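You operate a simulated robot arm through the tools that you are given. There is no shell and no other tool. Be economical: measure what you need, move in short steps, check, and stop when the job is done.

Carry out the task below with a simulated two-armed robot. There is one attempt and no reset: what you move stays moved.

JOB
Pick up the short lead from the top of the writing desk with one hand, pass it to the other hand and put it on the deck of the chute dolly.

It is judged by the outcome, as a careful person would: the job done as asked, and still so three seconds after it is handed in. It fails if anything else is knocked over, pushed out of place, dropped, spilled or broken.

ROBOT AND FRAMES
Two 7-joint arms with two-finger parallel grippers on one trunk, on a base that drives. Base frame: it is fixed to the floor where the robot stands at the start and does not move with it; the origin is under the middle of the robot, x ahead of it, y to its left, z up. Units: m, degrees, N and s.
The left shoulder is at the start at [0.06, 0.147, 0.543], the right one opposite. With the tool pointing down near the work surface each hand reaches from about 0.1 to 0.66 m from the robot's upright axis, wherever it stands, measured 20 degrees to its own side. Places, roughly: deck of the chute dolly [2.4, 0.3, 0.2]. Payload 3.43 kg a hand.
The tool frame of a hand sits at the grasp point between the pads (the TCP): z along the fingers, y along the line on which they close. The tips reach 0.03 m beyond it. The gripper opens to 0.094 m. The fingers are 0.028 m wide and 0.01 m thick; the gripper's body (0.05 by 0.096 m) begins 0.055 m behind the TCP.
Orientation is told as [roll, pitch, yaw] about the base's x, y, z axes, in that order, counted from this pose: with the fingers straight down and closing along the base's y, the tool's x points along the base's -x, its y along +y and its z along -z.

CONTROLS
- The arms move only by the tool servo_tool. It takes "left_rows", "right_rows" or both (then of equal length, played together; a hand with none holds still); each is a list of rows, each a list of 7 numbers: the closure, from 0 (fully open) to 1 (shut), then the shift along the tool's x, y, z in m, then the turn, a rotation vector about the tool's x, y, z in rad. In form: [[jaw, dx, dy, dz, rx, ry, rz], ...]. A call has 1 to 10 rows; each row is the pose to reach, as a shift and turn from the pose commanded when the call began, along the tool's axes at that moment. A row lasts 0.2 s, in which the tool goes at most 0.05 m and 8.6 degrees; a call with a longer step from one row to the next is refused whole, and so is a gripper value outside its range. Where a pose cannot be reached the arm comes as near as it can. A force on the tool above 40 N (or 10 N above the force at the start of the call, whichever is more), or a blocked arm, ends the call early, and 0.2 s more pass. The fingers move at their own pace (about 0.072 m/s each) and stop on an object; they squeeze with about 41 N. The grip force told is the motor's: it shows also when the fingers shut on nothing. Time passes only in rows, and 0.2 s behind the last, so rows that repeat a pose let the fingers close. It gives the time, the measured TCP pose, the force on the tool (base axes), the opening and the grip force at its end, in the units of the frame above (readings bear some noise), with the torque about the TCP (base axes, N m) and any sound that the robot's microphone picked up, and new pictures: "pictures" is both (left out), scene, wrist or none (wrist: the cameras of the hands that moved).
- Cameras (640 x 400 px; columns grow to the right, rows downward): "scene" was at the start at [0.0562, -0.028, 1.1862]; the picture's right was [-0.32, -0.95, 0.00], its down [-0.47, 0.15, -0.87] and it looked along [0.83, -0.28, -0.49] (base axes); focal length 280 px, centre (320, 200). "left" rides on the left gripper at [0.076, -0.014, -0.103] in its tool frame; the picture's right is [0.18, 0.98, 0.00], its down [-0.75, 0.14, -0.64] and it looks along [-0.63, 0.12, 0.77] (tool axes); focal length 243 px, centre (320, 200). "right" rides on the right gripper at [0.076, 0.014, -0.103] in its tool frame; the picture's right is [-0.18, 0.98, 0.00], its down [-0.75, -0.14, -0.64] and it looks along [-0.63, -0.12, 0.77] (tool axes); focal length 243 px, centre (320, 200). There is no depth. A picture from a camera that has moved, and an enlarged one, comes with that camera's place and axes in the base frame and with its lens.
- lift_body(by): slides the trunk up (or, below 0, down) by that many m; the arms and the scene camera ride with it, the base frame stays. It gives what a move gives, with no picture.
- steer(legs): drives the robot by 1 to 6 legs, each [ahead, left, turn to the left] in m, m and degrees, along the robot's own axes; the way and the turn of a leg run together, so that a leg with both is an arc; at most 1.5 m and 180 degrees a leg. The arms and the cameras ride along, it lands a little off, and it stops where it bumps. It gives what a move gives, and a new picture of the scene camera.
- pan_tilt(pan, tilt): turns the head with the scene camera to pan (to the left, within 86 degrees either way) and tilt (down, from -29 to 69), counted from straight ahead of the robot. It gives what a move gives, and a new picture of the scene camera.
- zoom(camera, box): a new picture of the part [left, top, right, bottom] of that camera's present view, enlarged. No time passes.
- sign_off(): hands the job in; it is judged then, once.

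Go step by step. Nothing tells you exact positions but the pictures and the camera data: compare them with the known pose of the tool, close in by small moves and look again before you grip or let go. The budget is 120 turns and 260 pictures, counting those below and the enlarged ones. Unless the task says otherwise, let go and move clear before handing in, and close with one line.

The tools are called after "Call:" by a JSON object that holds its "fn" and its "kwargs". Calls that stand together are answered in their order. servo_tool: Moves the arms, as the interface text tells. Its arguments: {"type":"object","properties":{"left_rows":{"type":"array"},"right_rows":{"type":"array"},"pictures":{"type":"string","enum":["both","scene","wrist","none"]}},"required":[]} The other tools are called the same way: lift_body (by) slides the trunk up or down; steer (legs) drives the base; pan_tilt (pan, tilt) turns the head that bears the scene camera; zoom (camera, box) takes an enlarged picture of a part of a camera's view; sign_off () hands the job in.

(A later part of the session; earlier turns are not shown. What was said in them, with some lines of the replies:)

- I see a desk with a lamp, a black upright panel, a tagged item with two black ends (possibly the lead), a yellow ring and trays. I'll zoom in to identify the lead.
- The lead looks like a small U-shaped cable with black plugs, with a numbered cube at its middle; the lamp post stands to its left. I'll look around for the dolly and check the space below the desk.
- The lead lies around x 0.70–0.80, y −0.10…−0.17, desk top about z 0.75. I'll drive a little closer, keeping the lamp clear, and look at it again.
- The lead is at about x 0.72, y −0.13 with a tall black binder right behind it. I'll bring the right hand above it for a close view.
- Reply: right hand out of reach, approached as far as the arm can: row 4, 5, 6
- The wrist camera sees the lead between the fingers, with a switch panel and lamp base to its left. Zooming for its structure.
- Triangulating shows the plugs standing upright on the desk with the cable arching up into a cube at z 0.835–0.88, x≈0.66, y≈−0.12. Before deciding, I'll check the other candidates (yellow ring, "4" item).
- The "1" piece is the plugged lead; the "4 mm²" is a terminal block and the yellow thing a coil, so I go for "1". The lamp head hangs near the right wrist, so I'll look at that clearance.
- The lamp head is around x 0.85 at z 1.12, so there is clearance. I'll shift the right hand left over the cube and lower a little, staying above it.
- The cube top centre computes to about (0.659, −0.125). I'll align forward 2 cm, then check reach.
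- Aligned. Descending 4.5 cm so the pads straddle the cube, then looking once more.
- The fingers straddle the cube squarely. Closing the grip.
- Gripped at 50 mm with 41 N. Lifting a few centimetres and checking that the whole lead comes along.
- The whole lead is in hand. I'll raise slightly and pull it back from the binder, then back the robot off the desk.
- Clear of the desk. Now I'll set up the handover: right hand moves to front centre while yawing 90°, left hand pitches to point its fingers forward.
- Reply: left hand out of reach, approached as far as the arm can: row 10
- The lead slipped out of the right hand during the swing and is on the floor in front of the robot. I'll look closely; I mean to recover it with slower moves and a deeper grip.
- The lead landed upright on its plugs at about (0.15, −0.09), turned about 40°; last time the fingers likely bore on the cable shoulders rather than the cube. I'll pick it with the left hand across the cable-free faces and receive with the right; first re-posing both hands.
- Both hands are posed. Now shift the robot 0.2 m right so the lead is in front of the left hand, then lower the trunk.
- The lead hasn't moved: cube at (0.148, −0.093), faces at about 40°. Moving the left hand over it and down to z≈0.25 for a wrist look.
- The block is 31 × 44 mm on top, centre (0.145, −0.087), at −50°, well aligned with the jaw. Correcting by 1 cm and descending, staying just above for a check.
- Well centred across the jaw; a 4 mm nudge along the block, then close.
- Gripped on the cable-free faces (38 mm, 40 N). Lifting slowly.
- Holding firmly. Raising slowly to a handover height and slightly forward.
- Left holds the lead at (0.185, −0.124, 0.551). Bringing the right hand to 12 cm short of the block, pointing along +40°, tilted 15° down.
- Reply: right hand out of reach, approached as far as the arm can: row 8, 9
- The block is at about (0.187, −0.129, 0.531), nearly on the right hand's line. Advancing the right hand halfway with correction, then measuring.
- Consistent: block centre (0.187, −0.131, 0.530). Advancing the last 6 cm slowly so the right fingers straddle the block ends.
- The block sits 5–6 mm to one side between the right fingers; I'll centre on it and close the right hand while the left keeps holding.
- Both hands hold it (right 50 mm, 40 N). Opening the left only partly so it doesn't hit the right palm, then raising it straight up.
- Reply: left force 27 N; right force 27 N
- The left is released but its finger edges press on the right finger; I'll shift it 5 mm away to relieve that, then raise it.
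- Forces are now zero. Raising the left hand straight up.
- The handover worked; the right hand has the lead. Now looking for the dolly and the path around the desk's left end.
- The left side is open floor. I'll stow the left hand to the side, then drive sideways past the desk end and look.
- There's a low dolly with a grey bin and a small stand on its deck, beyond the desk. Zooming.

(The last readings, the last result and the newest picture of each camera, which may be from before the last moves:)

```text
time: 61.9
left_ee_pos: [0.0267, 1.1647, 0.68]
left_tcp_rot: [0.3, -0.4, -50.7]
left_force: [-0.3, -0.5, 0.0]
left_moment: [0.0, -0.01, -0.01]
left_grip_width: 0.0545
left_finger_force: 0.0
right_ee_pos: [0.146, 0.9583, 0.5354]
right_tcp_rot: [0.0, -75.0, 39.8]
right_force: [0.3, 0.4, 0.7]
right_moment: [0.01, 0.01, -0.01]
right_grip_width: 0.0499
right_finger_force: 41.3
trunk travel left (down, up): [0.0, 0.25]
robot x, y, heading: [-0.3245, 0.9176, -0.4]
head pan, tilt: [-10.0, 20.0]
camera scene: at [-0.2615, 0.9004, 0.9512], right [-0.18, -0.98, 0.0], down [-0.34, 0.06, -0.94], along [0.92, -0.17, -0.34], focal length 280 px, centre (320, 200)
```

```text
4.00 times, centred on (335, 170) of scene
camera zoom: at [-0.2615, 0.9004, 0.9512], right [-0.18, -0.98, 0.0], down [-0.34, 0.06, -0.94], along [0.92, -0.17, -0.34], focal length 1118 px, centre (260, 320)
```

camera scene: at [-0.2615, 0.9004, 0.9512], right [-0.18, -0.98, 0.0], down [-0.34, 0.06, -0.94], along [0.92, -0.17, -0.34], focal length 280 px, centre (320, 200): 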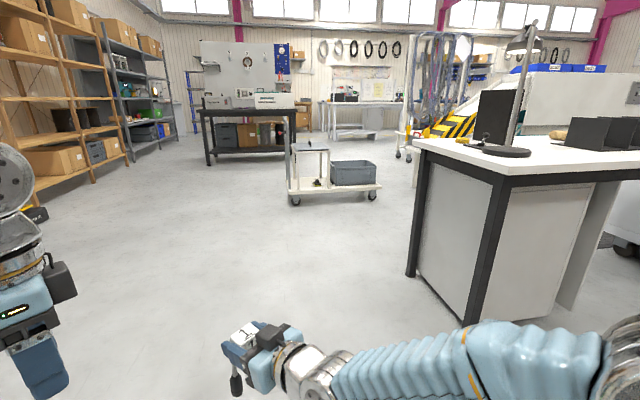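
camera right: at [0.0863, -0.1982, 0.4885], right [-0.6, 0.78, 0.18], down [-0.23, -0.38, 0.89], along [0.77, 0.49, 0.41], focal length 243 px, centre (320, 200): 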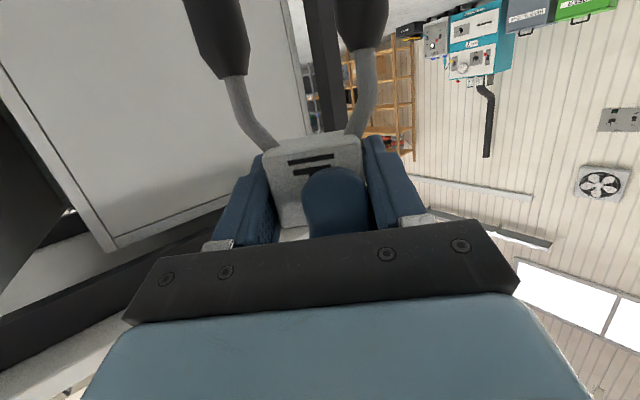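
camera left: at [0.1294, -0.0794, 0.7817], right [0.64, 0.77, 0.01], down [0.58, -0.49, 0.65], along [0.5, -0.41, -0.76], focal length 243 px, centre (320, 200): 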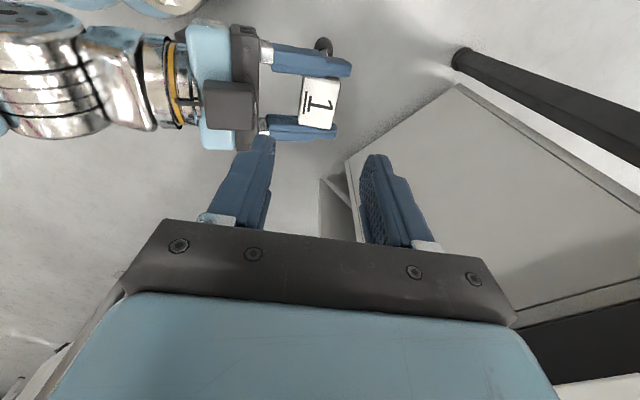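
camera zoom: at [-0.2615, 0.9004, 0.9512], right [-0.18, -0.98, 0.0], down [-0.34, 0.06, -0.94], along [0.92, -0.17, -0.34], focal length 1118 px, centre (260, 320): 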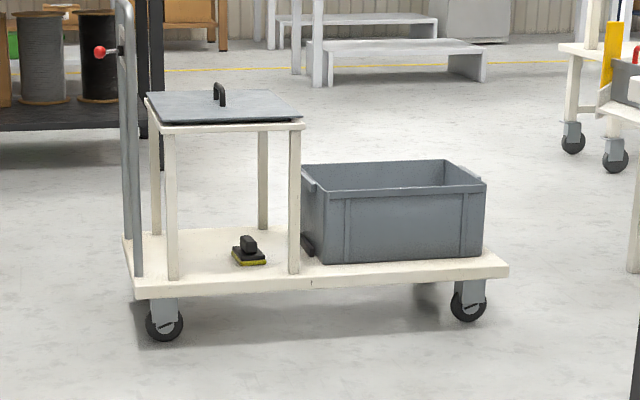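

Dolly deck runs about x 2.0–2.45, y −0.08–0.76, with free strip in front of the bin (x 2.0–2.12). I'll drive along the desk's left side toward it.

Call:
{"fn": "steer", "kwargs": {"legs": [[1.4, 0, 0]]}}

Call:
{"fn": "pan_tilt", "kwargs": {"pan": -35, "tilt": 35}}

```text
time: 68.8
left_ee_pos: [1.4253, 1.1187, 0.6802]
left_tcp_rot: [0.4, -0.4, -52.4]
left_force: [0.4, 0.0, 0.1]
left_moment: [-0.02, 0.03, 0.01]
left_grip_width: 0.0543
left_finger_force: 0.0
right_ee_pos: [1.5393, 0.9099, 0.5361]
right_tcp_rot: [-0.1, -75.0, 38.2]
right_force: [-0.2, -0.5, 0.6]
right_moment: [0.03, 0.0, -0.01]
right_grip_width: 0.0496
right_finger_force: 41.4
trunk travel left (down, up): [0.0, 0.25]
robot x, y, heading: [1.0676, 0.8841, -2.2]
head pan, tilt: [-10.0, 20.0]
camera scene: at [1.1298, 0.864, 0.9512], right [-0.21, -0.98, 0.0], down [-0.33, 0.07, -0.94], along [0.92, -0.2, -0.34], focal length 280 px, centre (320, 200)
```

scene: 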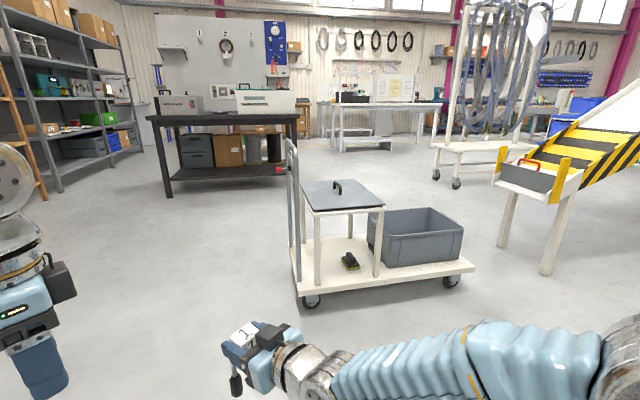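

```text
time: 69.7
left_ee_pos: [1.4245, 1.119, 0.6812]
left_tcp_rot: [0.4, -0.4, -52.3]
left_force: [1.3, -1.1, 0.7]
left_moment: [0.04, 0.0, -0.02]
left_grip_width: 0.0546
left_finger_force: 0.0
right_ee_pos: [1.5381, 0.9085, 0.5355]
right_tcp_rot: [0.0, -75.0, 38.1]
right_force: [0.1, -0.5, 0.5]
right_moment: [-0.03, 0.02, -0.03]
right_grip_width: 0.05
right_finger_force: 41.5
trunk travel left (down, up): [0.0, 0.25]
robot x, y, heading: [1.066, 0.8844, -2.2]
head pan, tilt: [-35.0, 35.0]
camera scene: at [1.1089, 0.8305, 0.9274], right [-0.61, -0.8, 0.0], down [-0.46, 0.35, -0.82], along [0.65, -0.5, -0.57], focal length 280 px, centre (320, 200)
```

scene: 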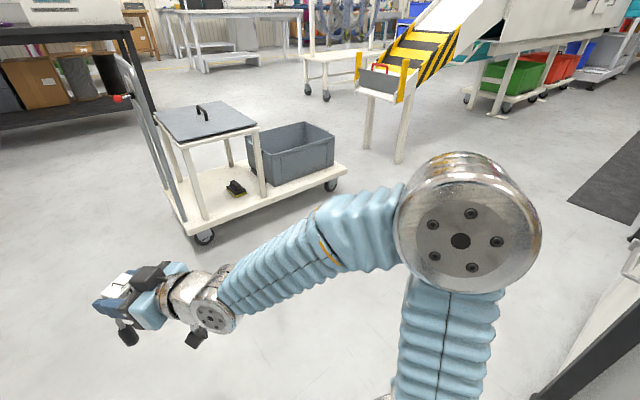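

Right dolly confirmed near the given place. I'll tuck the left hand in, turn right ~38° in place so the right hand will point along +x, then drive 0.55 m toward the bin side.

Call:
{"fn": "servo_tool", "kwargs": {"left_rows": [[0.42, 0.03, -0.018, -0.02, 0, 0, 0], [0.42, 0.06, -0.036, -0.04, 0, 0, 0], [0.42, 0.09, -0.054, -0.06, 0, 0, 0], [0.42, 0.119, -0.072, -0.08, 0, 0, 0]], "pictures": "none"}}

Call:
{"fn": "steer", "kwargs": {"legs": [[0, 0, -38], [0.5, 0, 0]]}}

Call:
{"fn": "pan_tilt", "kwargs": {"pan": 15, "tilt": 35}}

```text
time: 70.7
left_ee_pos: [1.3205, 1.1624, 0.7513]
left_tcp_rot: [1.1, -1.1, -55.1]
left_force: [2.4, 7.4, -1.5]
left_moment: [-0.63, 0.21, 0.03]
left_grip_width: 0.0545
left_finger_force: 0.1
left hand out of reach, approached as far as the arm can: row 4
right_ee_pos: [1.5389, 0.9093, 0.5337]
right_tcp_rot: [0.2, -74.9, 37.9]
right_force: [0.0, -0.3, -1.1]
right_moment: [0.02, -0.01, 0.02]
right_grip_width: 0.0499
right_finger_force: 40.9
trunk travel left (down, up): [0.0, 0.25]
robot x, y, heading: [1.0681, 0.8849, -2.3]
head pan, tilt: [-35.0, 35.0]
```

```text
time: 75.4
left_ee_pos: [1.8244, 0.6417, 0.7492]
left_tcp_rot: [0.4, -0.5, -89.8]
left_force: [0.3, 0.4, -0.3]
left_moment: [-0.01, -0.03, 0.0]
left_grip_width: 0.0542
left_finger_force: 0.2
right_ee_pos: [1.8388, 0.3017, 0.5358]
right_tcp_rot: [0.1, -75.0, 0.6]
right_force: [0.7, -0.6, -1.5]
right_moment: [0.0, 0.01, 0.03]
right_grip_width: 0.0496
right_finger_force: 41.1
trunk travel left (down, up): [0.0, 0.25]
robot x, y, heading: [1.4469, 0.5654, -39.8]
head pan, tilt: [-35.0, 35.0]
camera scene: at [1.4492, 0.501, 0.9274], right [-0.96, -0.26, 0.0], down [-0.15, 0.55, -0.82], along [0.21, -0.79, -0.57], focal length 280 px, centre (320, 200)
```

scene: 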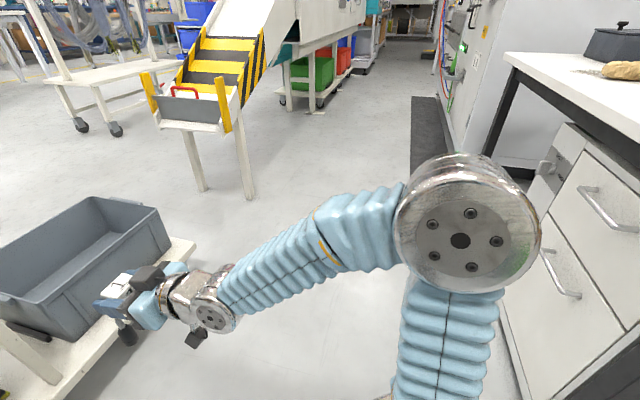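

```text
time: 76.6
left_ee_pos: [1.8246, 0.6409, 0.7494]
left_tcp_rot: [0.4, -0.5, -89.8]
left_force: [-0.2, 0.4, -0.7]
left_moment: [0.0, 0.01, 0.02]
left_grip_width: 0.0544
left_finger_force: 0.0
right_ee_pos: [1.8389, 0.3015, 0.5346]
right_tcp_rot: [0.0, -75.0, 0.5]
right_force: [-0.1, 0.4, -1.9]
right_moment: [0.01, 0.05, -0.01]
right_grip_width: 0.0499
right_finger_force: 40.4
trunk travel left (down, up): [0.0, 0.25]
robot x, y, heading: [1.4476, 0.5673, -39.7]
head pan, tilt: [15.0, 35.0]
camera scene: at [1.506, 0.549, 0.9274], right [-0.42, -0.91, 0.0], down [-0.52, 0.24, -0.82], along [0.74, -0.34, -0.57], focal length 280 px, centre (320, 200)
```

scene: 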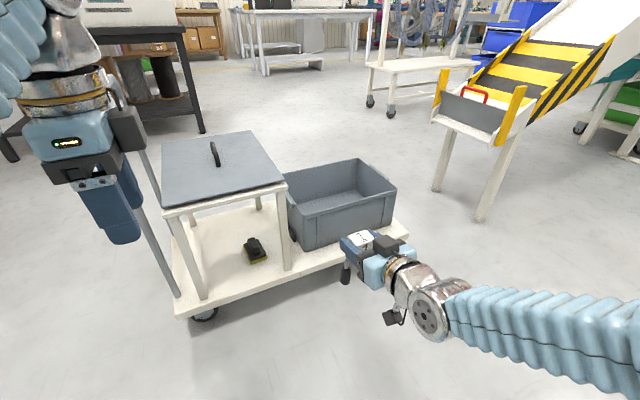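

Call:
{"fn": "zoom", "kwargs": {"camera": "scene", "box": [260, 180, 440, 300]}}

Call:
{"fn": "zoom", "kwargs": {"camera": "scene", "box": [150, 220, 310, 330]}}

```text
3.33 times, centred on (350, 240) of scene
camera zoom: at [1.506, 0.549, 0.9274], right [-0.42, -0.91, 0.0], down [-0.52, 0.24, -0.82], along [0.74, -0.34, -0.57], focal length 932 px, centre (220, 67)
```

zoom: 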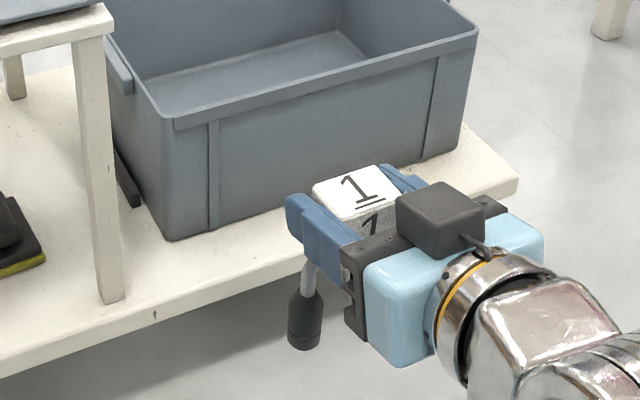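

```text
3.64 times, centred on (230, 275) of scene
camera zoom: at [1.506, 0.549, 0.9274], right [-0.42, -0.91, 0.0], down [-0.52, 0.24, -0.82], along [0.74, -0.34, -0.57], focal length 1017 px, centre (647, -73)
```

zoom: 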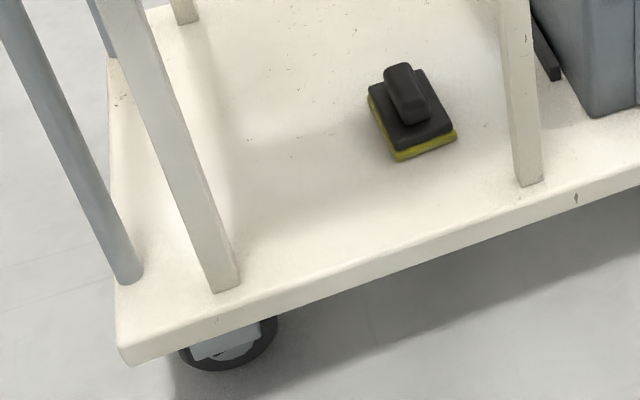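

Deck top is about z 0.19, its front edge x≈2.105. The best free spot is the open deck between the stand's front legs (y 0.40–0.64), in front of the sponge; I'll lower the lead to just above deck height before moving sideways there.

Call:
{"fn": "servo_tool", "kwargs": {"right_rows": [[1, 0.015, 0, 0.002, 0, 0, 0], [1, 0.035, 0, 0.005, 0, 0, 0], [1, 0.055, 0, 0.008, 0, 0, 0], [1, 0.075, 0, 0.011, 0, 0, 0], [1, 0.095, 0, 0.014, 0, 0, 0], [1, 0.115, 0, 0.017, 0, 0, 0], [1, 0.135, 0, 0.02, 0, 0, 0], [1, 0.155, 0, 0.023, 0, 0, 0], [1, 0.17, 0, 0.026, 0, 0, 0], [1, 0.17, 0, 0.026, 0, 0, 0]], "pictures": "none"}}

Call:
{"fn": "steer", "kwargs": {"legs": [[0, 0.2, 0]]}}

```text
time: 78.8
left_ee_pos: [1.8249, 0.6415, 0.749]
left_tcp_rot: [0.4, -0.5, -89.8]
left_force: [0.1, 0.2, -0.2]
left_moment: [-0.04, -0.05, -0.02]
left_grip_width: 0.0545
left_finger_force: 0.1
right_ee_pos: [1.8186, 0.301, 0.3658]
right_tcp_rot: [-0.1, -75.0, 0.5]
right_force: [0.2, 0.4, -2.4]
right_moment: [-0.01, 0.0, 0.02]
right_grip_width: 0.0498
right_finger_force: 40.5
trunk travel left (down, up): [0.0, 0.25]
robot x, y, heading: [1.4499, 0.5661, -40.0]
head pan, tilt: [15.0, 35.0]
```

```text
time: 80.4
left_ee_pos: [1.9539, 0.7933, 0.7492]
left_tcp_rot: [0.4, -0.5, -90.0]
left_force: [-0.2, -0.5, 0.7]
left_moment: [-0.01, -0.01, -0.03]
left_grip_width: 0.0545
left_finger_force: 0.1
right_ee_pos: [1.9448, 0.4538, 0.3659]
right_tcp_rot: [0.0, -74.9, 0.4]
right_force: [-0.7, -0.9, -1.1]
right_moment: [0.01, 0.01, -0.01]
right_grip_width: 0.0497
right_finger_force: 41.1
trunk travel left (down, up): [0.0, 0.25]
robot x, y, heading: [1.5769, 0.7194, -39.8]
head pan, tilt: [15.0, 35.0]
camera scene: at [1.6342, 0.7023, 0.9273], right [-0.42, -0.91, 0.0], down [-0.52, 0.24, -0.82], along [0.74, -0.35, -0.57], focal length 280 px, centre (320, 200)
```

scene: 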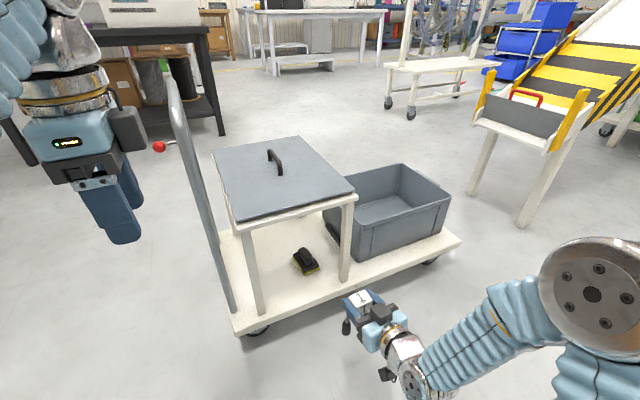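

The opening between the stand legs is y 0.385–0.635, sponge from x 2.21. I'll shift the robot ~7 cm along +y, then extend the right arm.

Call:
{"fn": "steer", "kwargs": {"legs": [[-0.045, 0.057, 0]]}}

Call:
{"fn": "servo_tool", "kwargs": {"right_rows": [[1, -0.004, 0, 0.014, 0, 0, 0], [1, -0.008, 0, 0.028, 0, 0, 0], [1, -0.012, 0, 0.043, 0, 0, 0], [1, -0.016, 0, 0.058, 0, 0, 0], [1, -0.02, 0, 0.073, 0, 0, 0], [1, -0.024, 0, 0.087, 0, 0, 0], [1, -0.024, 0, 0.087, 0, 0, 0]]}}

```text
time: 81.4
left_ee_pos: [1.955, 0.8677, 0.7484]
left_tcp_rot: [0.4, -0.5, -90.1]
left_force: [-0.5, -1.0, -1.1]
left_moment: [0.0, -0.01, 0.0]
left_grip_width: 0.0546
left_finger_force: 0.1
right_ee_pos: [1.948, 0.5266, 0.3655]
right_tcp_rot: [0.1, -75.0, 0.4]
right_force: [0.4, -0.4, -0.2]
right_moment: [0.02, 0.01, 0.0]
right_grip_width: 0.05
right_finger_force: 41.3
trunk travel left (down, up): [0.0, 0.25]
robot x, y, heading: [1.5779, 0.7928, -40.3]
head pan, tilt: [15.0, 35.0]
camera scene: at [1.6363, 0.7762, 0.9273], right [-0.42, -0.91, 0.0], down [-0.52, 0.24, -0.82], along [0.74, -0.35, -0.57], focal length 280 px, centre (320, 200)
```

scene: 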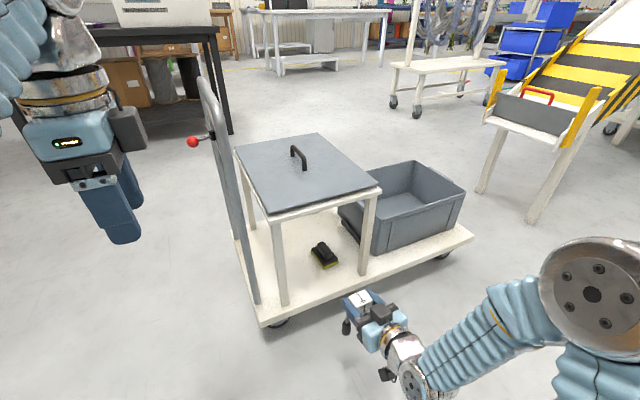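

```text
time: 83.0
left_ee_pos: [1.9556, 0.8664, 0.7485]
left_tcp_rot: [0.3, -0.4, -90.0]
left_force: [0.2, -0.9, 0.5]
left_moment: [0.02, -0.01, -0.01]
left_grip_width: 0.0543
left_finger_force: 0.1
right_ee_pos: [2.0353, 0.527, 0.3685]
right_tcp_rot: [-0.1, -75.0, 0.3]
right_force: [-0.5, 0.4, -2.1]
right_moment: [0.01, -0.04, 0.01]
right_grip_width: 0.0497
right_finger_force: 40.7
trunk travel left (down, up): [0.0, 0.25]
robot x, y, heading: [1.5796, 0.7962, -40.1]
head pan, tilt: [15.0, 35.0]
camera scene: at [1.6364, 0.7762, 0.9273], right [-0.42, -0.91, 0.0], down [-0.52, 0.24, -0.82], along [0.74, -0.35, -0.57], focal length 280 px, centre (320, 200)
camera right: at [1.9168, 0.5407, 0.3213], right [0.04, 0.98, 0.18], down [-0.42, -0.14, 0.89], along [0.9, -0.11, 0.41], focal length 243 px, centre (320, 200)
```

scene: 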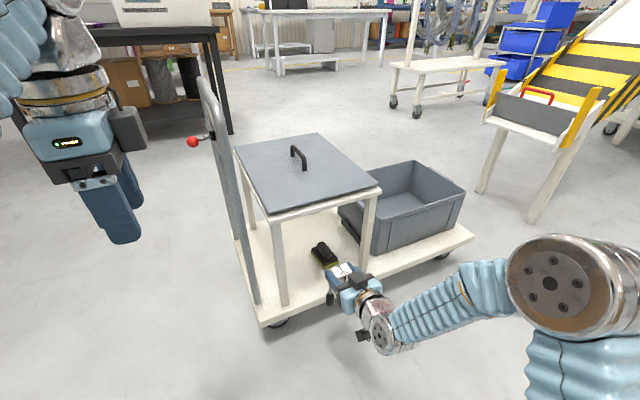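
right: 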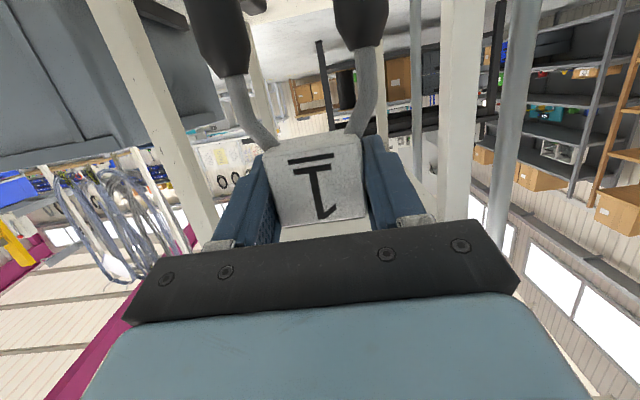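

Hand is aligned between the legs. Extending the last 12 cm at this height (lead's feet ~7 cm above deck).

Call:
{"fn": "servo_tool", "kwargs": {"right_rows": [[1, -0.004, 0, 0.014, 0, 0, 0], [1, -0.008, 0, 0.029, 0, 0, 0], [1, -0.012, 0, 0.044, 0, 0, 0], [1, -0.016, 0, 0.059, 0, 0, 0], [1, -0.02, 0, 0.074, 0, 0, 0], [1, -0.024, 0, 0.089, 0, 0, 0], [1, -0.028, 0, 0.104, 0, 0, 0], [1, -0.031, 0, 0.114, 0, 0, 0], [1, -0.031, 0, 0.114, 0, 0, 0]]}}

Call:
{"fn": "zoom", "kwargs": {"camera": "scene", "box": [230, 180, 410, 330]}}

```text
time: 85.0
left_ee_pos: [1.955, 0.8661, 0.7483]
left_tcp_rot: [0.3, -0.5, -90.1]
left_force: [0.1, -0.3, 0.1]
left_moment: [-0.04, 0.03, -0.01]
left_grip_width: 0.0546
left_finger_force: 0.1
right_ee_pos: [2.157, 0.5289, 0.3663]
right_tcp_rot: [0.1, -75.1, 0.2]
right_force: [-0.1, 0.1, -0.4]
right_moment: [0.02, 0.0, 0.02]
right_grip_width: 0.0499
right_finger_force: 40.7
trunk travel left (down, up): [0.0, 0.25]
robot x, y, heading: [1.5787, 0.7935, -40.2]
head pan, tilt: [15.0, 35.0]
camera scene: at [1.6364, 0.7762, 0.9273], right [-0.42, -0.91, 0.0], down [-0.52, 0.24, -0.82], along [0.74, -0.35, -0.57], focal length 280 px, centre (320, 200)
camera right: at [2.0369, 0.5417, 0.32], right [0.04, 0.98, 0.18], down [-0.42, -0.14, 0.89], along [0.9, -0.11, 0.41], focal length 243 px, centre (320, 200)
```

scene: 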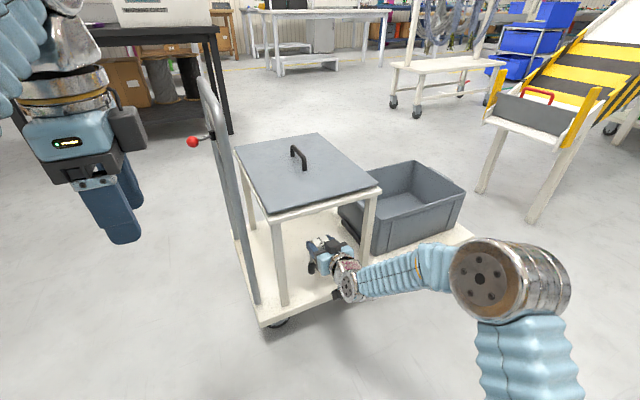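
right: 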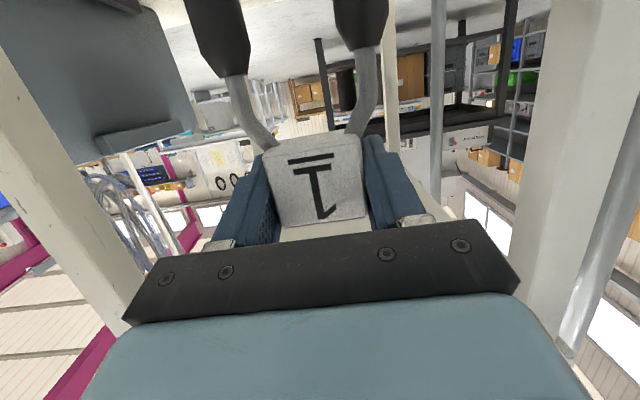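

```text
2.67 times, centred on (320, 255) of scene
camera zoom: at [1.6364, 0.7762, 0.9273], right [-0.42, -0.91, 0.0], down [-0.52, 0.24, -0.82], along [0.74, -0.35, -0.57], focal length 746 px, centre (320, 53)
```

zoom: 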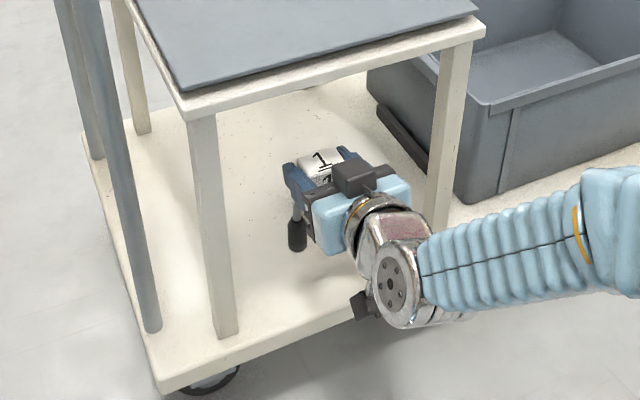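

The lead is above the deck, well in from the edge. Lowering to just above contact.

Call:
{"fn": "servo_tool", "kwargs": {"right_rows": [[1, 0.011, 0, 0.003, 0, 0, 0], [1, 0.022, 0, 0.006, 0, 0, 0], [1, 0.033, 0, 0.009, 0, 0, 0], [1, 0.043, 0, 0.0115, 0, 0, 0], [1, 0.051, 0, 0.0137, 0, 0, 0], [1, 0.051, 0, 0.0137, 0, 0, 0]], "pictures": "none"}}

Call:
{"fn": "zoom", "kwargs": {"camera": "scene", "box": [280, 220, 370, 300]}}

```text
time: 86.4
left_ee_pos: [1.9556, 0.8668, 0.7486]
left_tcp_rot: [0.4, -0.5, -90.1]
left_force: [0.4, 0.0, 0.4]
left_moment: [-0.01, 0.0, -0.01]
left_grip_width: 0.0546
left_finger_force: 0.0
right_ee_pos: [2.1559, 0.5268, 0.3131]
right_tcp_rot: [0.0, -74.9, 0.4]
right_force: [0.7, 0.2, -1.5]
right_moment: [0.01, 0.02, -0.02]
right_grip_width: 0.0498
right_finger_force: 40.6
trunk travel left (down, up): [0.0, 0.25]
robot x, y, heading: [1.5752, 0.7932, -40.1]
head pan, tilt: [15.0, 35.0]
```

```text
5.00 times, centred on (325, 260) of scene
camera zoom: at [1.6364, 0.7762, 0.9273], right [-0.42, -0.91, 0.0], down [-0.52, 0.24, -0.82], along [0.74, -0.35, -0.57], focal length 1398 px, centre (295, -100)
```

zoom: 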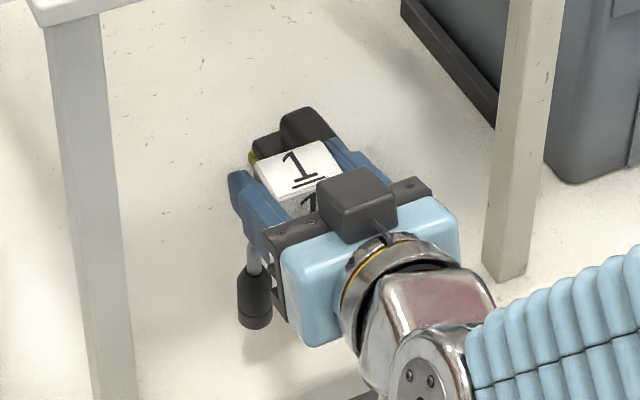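

Call:
{"fn": "servo_tool", "kwargs": {"right_rows": [[1, 0.003, 0, 0.0008, 0, 0, 0], [1, 0.006, 0, 0.0016, 0, 0, 0], [1, 0.009, 0, 0.0024, 0, 0, 0], [1, 0.009, 0, 0.0024, 0, 0, 0]], "pictures": "none"}}

Call:
{"fn": "zoom", "kwargs": {"camera": "scene", "box": [300, 250, 360, 300]}}

```text
time: 87.4
left_ee_pos: [1.9557, 0.8668, 0.7475]
left_tcp_rot: [0.4, -0.5, -90.1]
left_force: [-0.1, 1.0, 0.3]
left_moment: [0.0, -0.03, 0.05]
left_grip_width: 0.0544
left_finger_force: 0.1
right_ee_pos: [2.1556, 0.5275, 0.3062]
right_tcp_rot: [0.0, -75.1, 0.4]
right_force: [1.0, -0.3, -1.4]
right_moment: [-0.01, 0.0, 0.03]
right_grip_width: 0.0494
right_finger_force: 40.9
trunk travel left (down, up): [0.0, 0.25]
robot x, y, heading: [1.5789, 0.7934, -39.8]
head pan, tilt: [15.0, 35.0]
```

```text
8.00 times, centred on (330, 275) of scene
camera zoom: at [1.6364, 0.7762, 0.9273], right [-0.42, -0.91, 0.0], down [-0.52, 0.24, -0.82], along [0.74, -0.35, -0.57], focal length 2237 px, centre (240, -400)
```

zoom: 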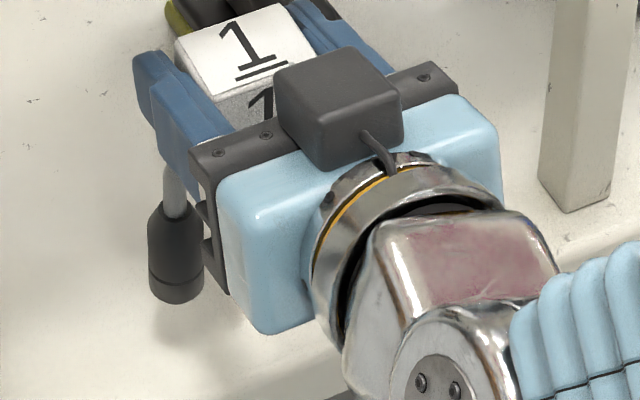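

Plug feet compute to z≈0.198, almost at the deck. Continuing in 2 mm steps watching force.

Call:
{"fn": "servo_tool", "kwargs": {"right_rows": [[1, 0.002, 0, 0.0005, 0, 0, 0], [1, 0.004, 0, 0.001, 0, 0, 0], [1, 0.006, 0, 0.0016, 0, 0, 0], [1, 0.006, 0, 0.0016, 0, 0, 0]], "pictures": "none"}}

```text
time: 88.4
left_ee_pos: [1.9554, 0.8669, 0.7483]
left_tcp_rot: [0.4, -0.5, -90.1]
left_force: [0.3, 0.1, 0.8]
left_moment: [0.02, -0.02, 0.01]
left_grip_width: 0.0545
left_finger_force: 0.0
right_ee_pos: [2.1556, 0.5279, 0.2994]
right_tcp_rot: [0.0, -75.0, 0.3]
right_force: [0.4, 0.0, -0.5]
right_moment: [-0.02, 0.04, 0.02]
right_grip_width: 0.0497
right_finger_force: 40.2
trunk travel left (down, up): [0.0, 0.25]
robot x, y, heading: [1.5817, 0.7921, -40.0]
head pan, tilt: [15.0, 35.0]
```

Call:
{"fn": "servo_tool", "kwargs": {"right_rows": [[1, 0.002, 0, 0.0005, 0, 0, 0], [1, 0.004, 0, 0.001, 0, 0, 0], [1, 0.004, 0, 0.001, 0, 0, 0]], "pictures": "none"}}

Call:
{"fn": "zoom", "kwargs": {"camera": "scene", "box": [300, 250, 360, 300]}}

```text
time: 89.2
left_ee_pos: [1.9559, 0.8671, 0.7487]
left_tcp_rot: [0.4, -0.4, -90.1]
left_force: [0.8, -0.8, 1.0]
left_moment: [0.01, -0.01, -0.01]
left_grip_width: 0.0545
left_finger_force: 0.2
right_ee_pos: [2.1567, 0.5265, 0.2952]
right_tcp_rot: [0.1, -75.0, 0.3]
right_force: [0.5, 0.1, -2.4]
right_moment: [0.02, 0.0, -0.01]
right_grip_width: 0.0498
right_finger_force: 41.6
trunk travel left (down, up): [0.0, 0.25]
robot x, y, heading: [1.5781, 0.7954, -40.2]
head pan, tilt: [15.0, 35.0]
```

```text
8.00 times, centred on (330, 275) of scene
camera zoom: at [1.6364, 0.7762, 0.9273], right [-0.42, -0.91, 0.0], down [-0.52, 0.24, -0.82], along [0.74, -0.35, -0.57], focal length 2237 px, centre (240, -400)
```

zoom: 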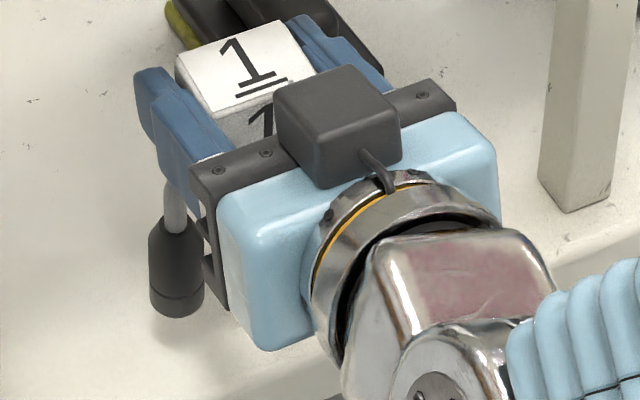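

No contact yet. A few millimetres more.

Call:
{"fn": "servo_tool", "kwargs": {"right_rows": [[1, 0.002, 0, 0.0005, 0, 0, 0], [1, 0.004, 0, 0.001, 0, 0, 0], [1, 0.004, 0, 0.001, 0, 0, 0]], "pictures": "none"}}

Call:
{"fn": "servo_tool", "kwargs": {"right_rows": [[1, 0.002, 0, 0.0005, 0, 0, 0], [1, 0.003, 0, 0.0008, 0, 0, 0], [1, 0.003, 0, 0.0008, 0, 0, 0]], "pictures": "none"}}

Call:
{"fn": "zoom", "kwargs": {"camera": "scene", "box": [300, 250, 360, 300]}}

```text
time: 90.0
left_ee_pos: [1.9557, 0.8678, 0.7486]
left_tcp_rot: [0.4, -0.4, -90.1]
left_force: [-0.1, 0.6, -0.2]
left_moment: [0.01, 0.0, -0.01]
left_grip_width: 0.0545
left_finger_force: 0.1
right_ee_pos: [2.156, 0.5276, 0.2907]
right_tcp_rot: [0.0, -75.0, 0.3]
right_force: [0.6, 0.0, -1.8]
right_moment: [0.02, 0.01, 0.0]
right_grip_width: 0.05
right_finger_force: 40.7
trunk travel left (down, up): [0.0, 0.25]
robot x, y, heading: [1.5779, 0.793, -39.8]
head pan, tilt: [15.0, 35.0]
```

```text
time: 90.8
left_ee_pos: [1.9563, 0.8663, 0.749]
left_tcp_rot: [0.3, -0.4, -90.1]
left_force: [-0.7, -0.6, 0.3]
left_moment: [0.01, -0.01, -0.01]
left_grip_width: 0.0545
left_finger_force: 0.1
right_ee_pos: [2.1553, 0.527, 0.2875]
right_tcp_rot: [0.0, -74.9, 0.3]
right_force: [-0.1, -0.6, -2.1]
right_moment: [-0.02, 0.0, -0.04]
right_grip_width: 0.0501
right_finger_force: 40.8
trunk travel left (down, up): [0.0, 0.25]
robot x, y, heading: [1.5816, 0.7911, -40.3]
head pan, tilt: [15.0, 35.0]
```

```text
8.00 times, centred on (330, 275) of scene
camera zoom: at [1.6364, 0.7762, 0.9273], right [-0.42, -0.91, 0.0], down [-0.52, 0.24, -0.82], along [0.74, -0.35, -0.57], focal length 2237 px, centre (240, -400)
```

zoom: 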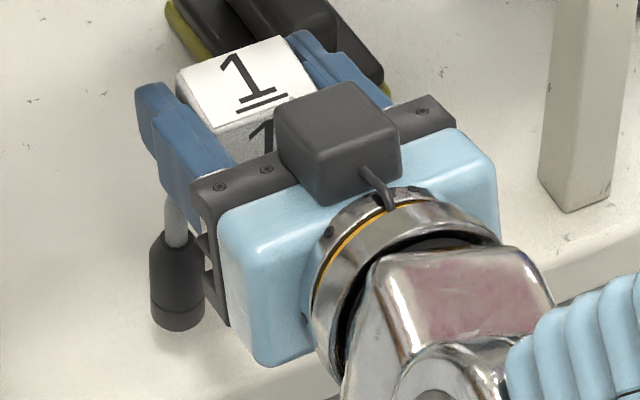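

Call:
{"fn": "servo_tool", "kwargs": {"right_rows": [[1, 0.0015, 0, 0.0004, 0, 0, 0], [1, 0.003, 0, 0.0008, 0, 0, 0], [1, 0.003, 0, 0.0008, 0, 0, 0]], "pictures": "none"}}

Call:
{"fn": "servo_tool", "kwargs": {"right_rows": [[1, 0.0015, 0, 0.0004, 0, 0, 0], [1, 0.003, 0, 0.0008, 0, 0, 0], [1, 0.003, 0, 0.0008, 0, 0, 0]], "pictures": "none"}}

Call:
{"fn": "zoom", "kwargs": {"camera": "scene", "box": [300, 255, 360, 305]}}

```text
time: 91.6
left_ee_pos: [1.9561, 0.8672, 0.7486]
left_tcp_rot: [0.4, -0.4, -90.2]
left_force: [-0.3, -0.9, 0.6]
left_moment: [0.0, -0.02, 0.03]
left_grip_width: 0.0543
left_finger_force: 0.0
right_ee_pos: [2.1563, 0.5273, 0.2835]
right_tcp_rot: [0.1, -74.9, 0.3]
right_force: [0.0, -0.3, -2.0]
right_moment: [0.02, 0.0, 0.0]
right_grip_width: 0.0498
right_finger_force: 40.9
trunk travel left (down, up): [0.0, 0.25]
robot x, y, heading: [1.5819, 0.7962, -40.1]
head pan, tilt: [15.0, 35.0]
```

```text
time: 92.4
left_ee_pos: [1.9563, 0.8684, 0.7484]
left_tcp_rot: [0.3, -0.5, -90.0]
left_force: [-1.0, -0.7, -0.4]
left_moment: [-0.02, 0.01, -0.01]
left_grip_width: 0.0547
left_finger_force: 0.1
right_ee_pos: [2.1554, 0.5266, 0.281]
right_tcp_rot: [0.0, -74.9, 0.3]
right_force: [0.2, 0.4, -1.2]
right_moment: [-0.01, 0.02, 0.04]
right_grip_width: 0.0501
right_finger_force: 40.6
trunk travel left (down, up): [0.0, 0.25]
robot x, y, heading: [1.5773, 0.795, -40.1]
head pan, tilt: [15.0, 35.0]
```

```text
8.00 times, centred on (330, 280) of scene
camera zoom: at [1.6364, 0.7762, 0.9273], right [-0.42, -0.91, 0.0], down [-0.52, 0.24, -0.82], along [0.74, -0.35, -0.57], focal length 2237 px, centre (240, -440)
```

zoom: 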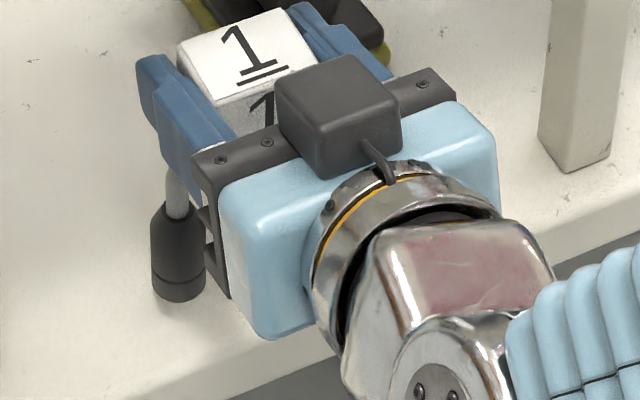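

Still ~1 cm above the deck. I'll move 1.2 cm further in from the edge and continue lowering.

Call:
{"fn": "servo_tool", "kwargs": {"right_rows": [[1, -0.0016, 0, 0.006, 0, 0, 0], [1, -0.003, 0, 0.0116, 0, 0, 0], [1, -0.001, 0, 0.0121, 0, 0, 0], [1, 0.0, 0, 0.0124, 0, 0, 0], [1, 0.0, 0, 0.0124, 0, 0, 0]], "pictures": "none"}}

Call:
{"fn": "servo_tool", "kwargs": {"right_rows": [[1, 0.0015, 0, 0.0004, 0, 0, 0], [1, 0.003, 0, 0.0008, 0, 0, 0], [1, 0.003, 0, 0.0008, 0, 0, 0]], "pictures": "none"}}

Call:
{"fn": "zoom", "kwargs": {"camera": "scene", "box": [300, 255, 360, 305]}}

```text
time: 93.6
left_ee_pos: [1.9564, 0.8678, 0.7484]
left_tcp_rot: [0.4, -0.5, -90.1]
left_force: [0.1, 1.0, 0.6]
left_moment: [0.02, 0.0, 0.01]
left_grip_width: 0.0546
left_finger_force: 0.1
right_ee_pos: [2.1675, 0.5274, 0.2787]
right_tcp_rot: [0.0, -74.9, 0.4]
right_force: [-0.8, -0.3, -1.9]
right_moment: [0.02, 0.01, 0.01]
right_grip_width: 0.0496
right_finger_force: 41.4
trunk travel left (down, up): [0.0, 0.25]
robot x, y, heading: [1.5774, 0.7931, -40.0]
head pan, tilt: [15.0, 35.0]
```

```text
time: 94.4
left_ee_pos: [1.9554, 0.8676, 0.7486]
left_tcp_rot: [0.4, -0.6, -90.0]
left_force: [-0.6, -0.1, -0.7]
left_moment: [-0.02, -0.03, -0.01]
left_grip_width: 0.0547
left_finger_force: 0.1
right_ee_pos: [2.1677, 0.5273, 0.2752]
right_tcp_rot: [0.0, -75.0, 0.2]
right_force: [0.0, 0.8, -1.7]
right_moment: [0.0, 0.03, 0.01]
right_grip_width: 0.0496
right_finger_force: 41.6
trunk travel left (down, up): [0.0, 0.25]
robot x, y, heading: [1.5816, 0.7919, -40.0]
head pan, tilt: [15.0, 35.0]
```

```text
8.00 times, centred on (330, 280) of scene
camera zoom: at [1.6364, 0.7762, 0.9273], right [-0.42, -0.91, 0.0], down [-0.52, 0.24, -0.82], along [0.74, -0.35, -0.57], focal length 2237 px, centre (240, -440)
```

zoom: 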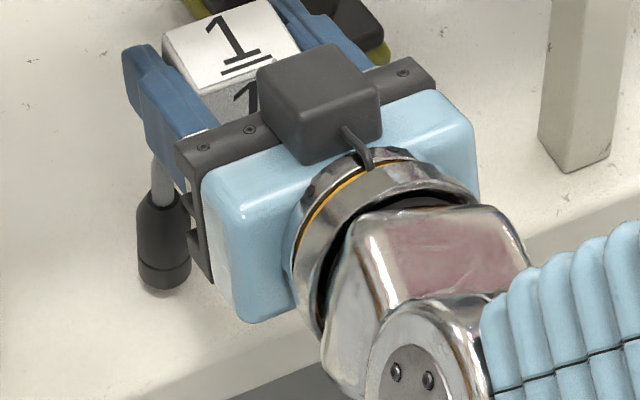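

Call:
{"fn": "servo_tool", "kwargs": {"right_rows": [[1, 0.0015, 0, 0.0004, 0, 0, 0], [1, 0.003, 0, 0.0008, 0, 0, 0], [1, 0.003, 0, 0.0008, 0, 0, 0]], "pictures": "none"}}

Call:
{"fn": "servo_tool", "kwargs": {"right_rows": [[1, 0.0015, 0, 0.0004, 0, 0, 0], [1, 0.003, 0, 0.0008, 0, 0, 0], [1, 0.003, 0, 0.0008, 0, 0, 0]], "pictures": "none"}}

Call:
{"fn": "zoom", "kwargs": {"camera": "scene", "box": [300, 255, 360, 305]}}

```text
time: 95.2
left_ee_pos: [1.9555, 0.8671, 0.7478]
left_tcp_rot: [0.3, -0.5, -90.1]
left_force: [-0.1, 0.9, -1.0]
left_moment: [0.01, -0.01, -0.01]
left_grip_width: 0.0546
left_finger_force: 0.1
right_ee_pos: [2.168, 0.5279, 0.2717]
right_tcp_rot: [0.0, -75.0, 0.3]
right_force: [0.1, -0.3, -1.6]
right_moment: [0.0, 0.03, -0.01]
right_grip_width: 0.0498
right_finger_force: 41.3
trunk travel left (down, up): [0.0, 0.25]
robot x, y, heading: [1.5831, 0.7955, -40.2]
head pan, tilt: [15.0, 35.0]
```

```text
time: 96.0
left_ee_pos: [1.9552, 0.8675, 0.7482]
left_tcp_rot: [0.4, -0.5, -90.1]
left_force: [0.1, 0.6, -0.3]
left_moment: [0.02, -0.01, 0.0]
left_grip_width: 0.0546
left_finger_force: 0.0
right_ee_pos: [2.1679, 0.5271, 0.2702]
right_tcp_rot: [0.0, -75.0, 0.2]
right_force: [-0.9, 1.0, 2.7]
right_moment: [0.1, 0.01, 0.02]
right_grip_width: 0.0497
right_finger_force: 41.4
trunk travel left (down, up): [0.0, 0.25]
robot x, y, heading: [1.5827, 0.7939, -39.9]
head pan, tilt: [15.0, 35.0]
```

```text
8.00 times, centred on (330, 280) of scene
camera zoom: at [1.6362, 0.7763, 0.9274], right [-0.42, -0.91, 0.0], down [-0.52, 0.24, -0.82], along [0.74, -0.35, -0.57], focal length 2237 px, centre (240, -440)
```

zoom: 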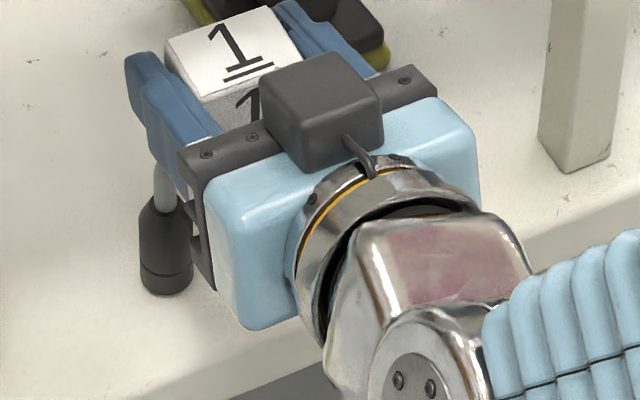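

Contact has begun (vertical force went from −1.7 to +2.7 N). One more millimetre to seat both plugs.

Call:
{"fn": "servo_tool", "kwargs": {"right_rows": [[1, 0.0008, 0, 0.0002, 0, 0, 0], [1, 0.0012, 0, 0.0003, 0, 0, 0], [1, 0.0012, 0, 0.0003, 0, 0, 0]], "pictures": "wrist"}}

```text
time: 96.8
left_ee_pos: [1.9549, 0.868, 0.7489]
left_tcp_rot: [0.5, -0.5, -90.1]
left_force: [0.4, -0.2, -0.3]
left_moment: [-0.02, -0.01, 0.02]
left_grip_width: 0.0546
left_finger_force: 0.0
right_ee_pos: [2.168, 0.5274, 0.2699]
right_tcp_rot: [-0.2, -75.2, 0.5]
right_force: [-5.6, 0.5, 16.8]
right_moment: [0.11, 0.53, 0.03]
right_grip_width: 0.0497
right_finger_force: 41.0
trunk travel left (down, up): [0.0, 0.25]
robot x, y, heading: [1.5761, 0.7926, -40.3]
head pan, tilt: [15.0, 35.0]
camera right: at [2.0493, 0.5408, 0.2228], right [0.04, 0.98, 0.18], down [-0.43, -0.14, 0.89], along [0.9, -0.11, 0.41], focal length 243 px, centre (320, 200)
```

right: 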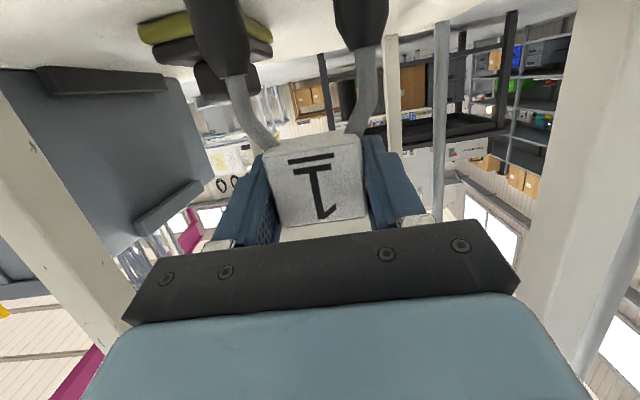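

Seated on both plugs. Easing off the pressure by 1 mm, then opening the fingers gently.

Call:
{"fn": "servo_tool", "kwargs": {"right_rows": [[1, -0.001, 0, -0.0003, 0, 0, 0], [1, -0.001, 0, -0.0003, 0, 0, 0], [0.45, -0.001, 0, -0.0003, 0, 0, 0], [0.42, -0.001, 0, -0.0003, 0, 0, 0], [0.38, -0.001, 0, -0.0003, 0, 0, 0], [0.34, -0.001, 0, -0.0003, 0, 0, 0], [0.3, -0.001, 0, -0.0003, 0, 0, 0], [0.25, -0.001, 0, -0.0003, 0, 0, 0], [0.2, -0.001, 0, -0.0003, 0, 0, 0]]}}

Call:
{"fn": "zoom", "kwargs": {"camera": "scene", "box": [280, 230, 370, 305]}}

```text
time: 98.8
left_ee_pos: [1.9561, 0.8673, 0.7477]
left_tcp_rot: [0.4, -0.6, -90.0]
left_force: [0.4, -0.2, -0.2]
left_moment: [0.02, 0.02, -0.02]
left_grip_width: 0.0547
left_finger_force: 0.0
right_ee_pos: [2.1681, 0.528, 0.2686]
right_tcp_rot: [0.0, -75.0, 0.3]
right_force: [0.2, 0.5, 0.1]
right_moment: [-0.02, 0.01, 0.02]
right_grip_width: 0.0752
right_finger_force: 0.0
trunk travel left (down, up): [0.0, 0.25]
robot x, y, heading: [1.5808, 0.7937, -40.1]
head pan, tilt: [15.0, 35.0]
camera scene: at [1.6363, 0.7762, 0.9274], right [-0.42, -0.91, 0.0], down [-0.52, 0.24, -0.82], along [0.74, -0.35, -0.57], focal length 280 px, centre (320, 200)
camera right: at [2.0485, 0.5411, 0.2218], right [0.04, 0.98, 0.18], down [-0.42, -0.14, 0.89], along [0.9, -0.11, 0.41], focal length 243 px, centre (320, 200)
```

scene: 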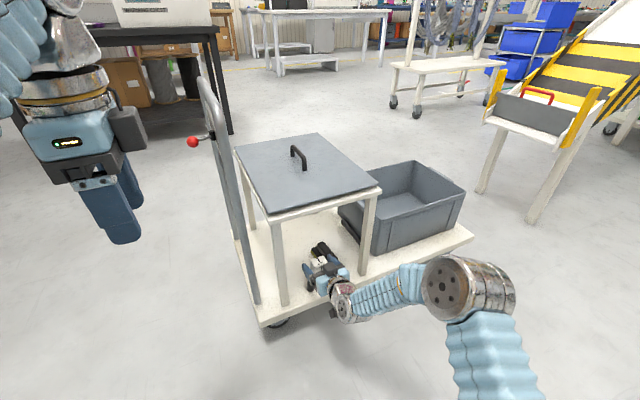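
right: 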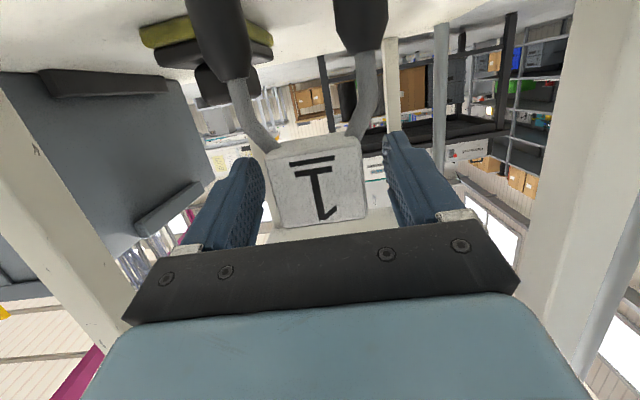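

```text
5.33 times, centred on (325, 268) of scene
camera zoom: at [1.6363, 0.7762, 0.9274], right [-0.42, -0.91, 0.0], down [-0.52, 0.24, -0.82], along [0.74, -0.35, -0.57], focal length 1491 px, centre (293, -160)
```

zoom: 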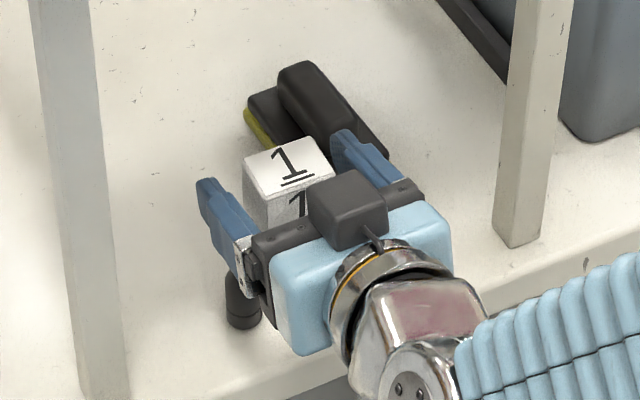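

The lead stands free on the deck. Withdrawing the right hand straight back horizontally.

Call:
{"fn": "servo_tool", "kwargs": {"right_rows": [[0.2, 0.0026, 0, -0.01, 0, 0, 0], [0.2, 0.006, 0, -0.022, 0, 0, 0], [0.2, 0.01, 0, -0.038, 0, 0, 0], [0.2, 0.0155, 0, -0.058, 0, 0, 0], [0.2, 0.021, 0, -0.08, 0, 0, 0], [0.2, 0.029, 0, -0.108, 0, 0, 0], [0.2, 0.036, 0, -0.135, 0, 0, 0], [0.2, 0.046, 0, -0.17, 0, 0, 0]]}}

Call:
{"fn": "zoom", "kwargs": {"camera": "scene", "box": [230, 200, 390, 330]}}

```text
time: 100.6
left_ee_pos: [1.9547, 0.8674, 0.7483]
left_tcp_rot: [0.4, -0.5, -90.1]
left_force: [-0.6, -0.3, 0.7]
left_moment: [0.04, -0.01, 0.01]
left_grip_width: 0.0544
left_finger_force: 0.1
right_ee_pos: [1.988, 0.5293, 0.2672]
right_tcp_rot: [-0.1, -75.1, 0.4]
right_force: [0.3, 0.3, -0.5]
right_moment: [-0.01, -0.01, 0.0]
right_grip_width: 0.0749
right_finger_force: 0.1
trunk travel left (down, up): [0.0, 0.25]
robot x, y, heading: [1.5816, 0.7958, -40.0]
head pan, tilt: [15.0, 35.0]
camera scene: at [1.6364, 0.7762, 0.9274], right [-0.42, -0.91, 0.0], down [-0.52, 0.24, -0.82], along [0.74, -0.35, -0.57], focal length 280 px, centre (320, 200)
camera right: at [1.8696, 0.5426, 0.22], right [0.04, 0.98, 0.18], down [-0.42, -0.14, 0.89], along [0.9, -0.11, 0.41], focal length 243 px, centre (320, 200)
```

scene: 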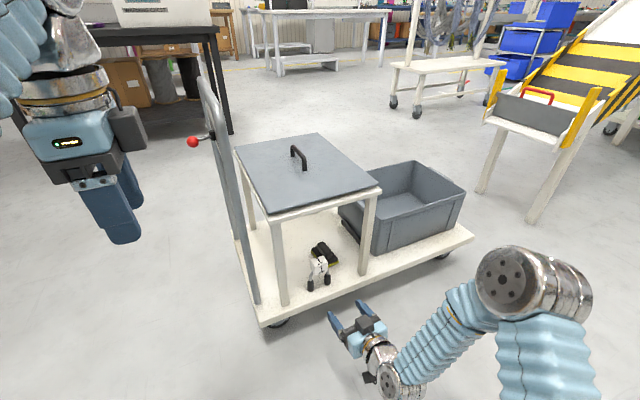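
right: 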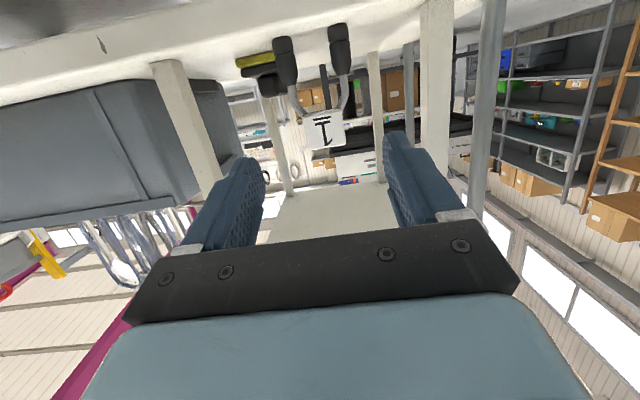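

```text
3.08 times, centred on (310, 265) of scene
camera zoom: at [1.6364, 0.7762, 0.9274], right [-0.42, -0.91, 0.0], down [-0.52, 0.24, -0.82], along [0.74, -0.35, -0.57], focal length 860 px, centre (351, 0)
```

zoom: 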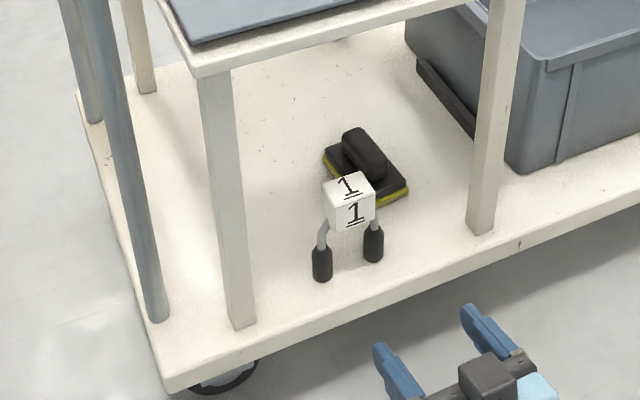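

The lead stands upright on the dolly deck, clear of the edge and the sponge. Both hands are empty and away from it, so I'm handing in.

Call:
{"fn": "sign_off", "kwargs": {}}

```text
The job is handed in.
```

The short lead is standing upright on the deck of the chute dolly, between the stand's front legs. It did not go straight there: it slipped from the right hand onto the floor just after I lifted it off the desk. I picked it up off the floor with the left hand, passed it to the right and placed it. I saw nothing else knocked over or pushed out of place.
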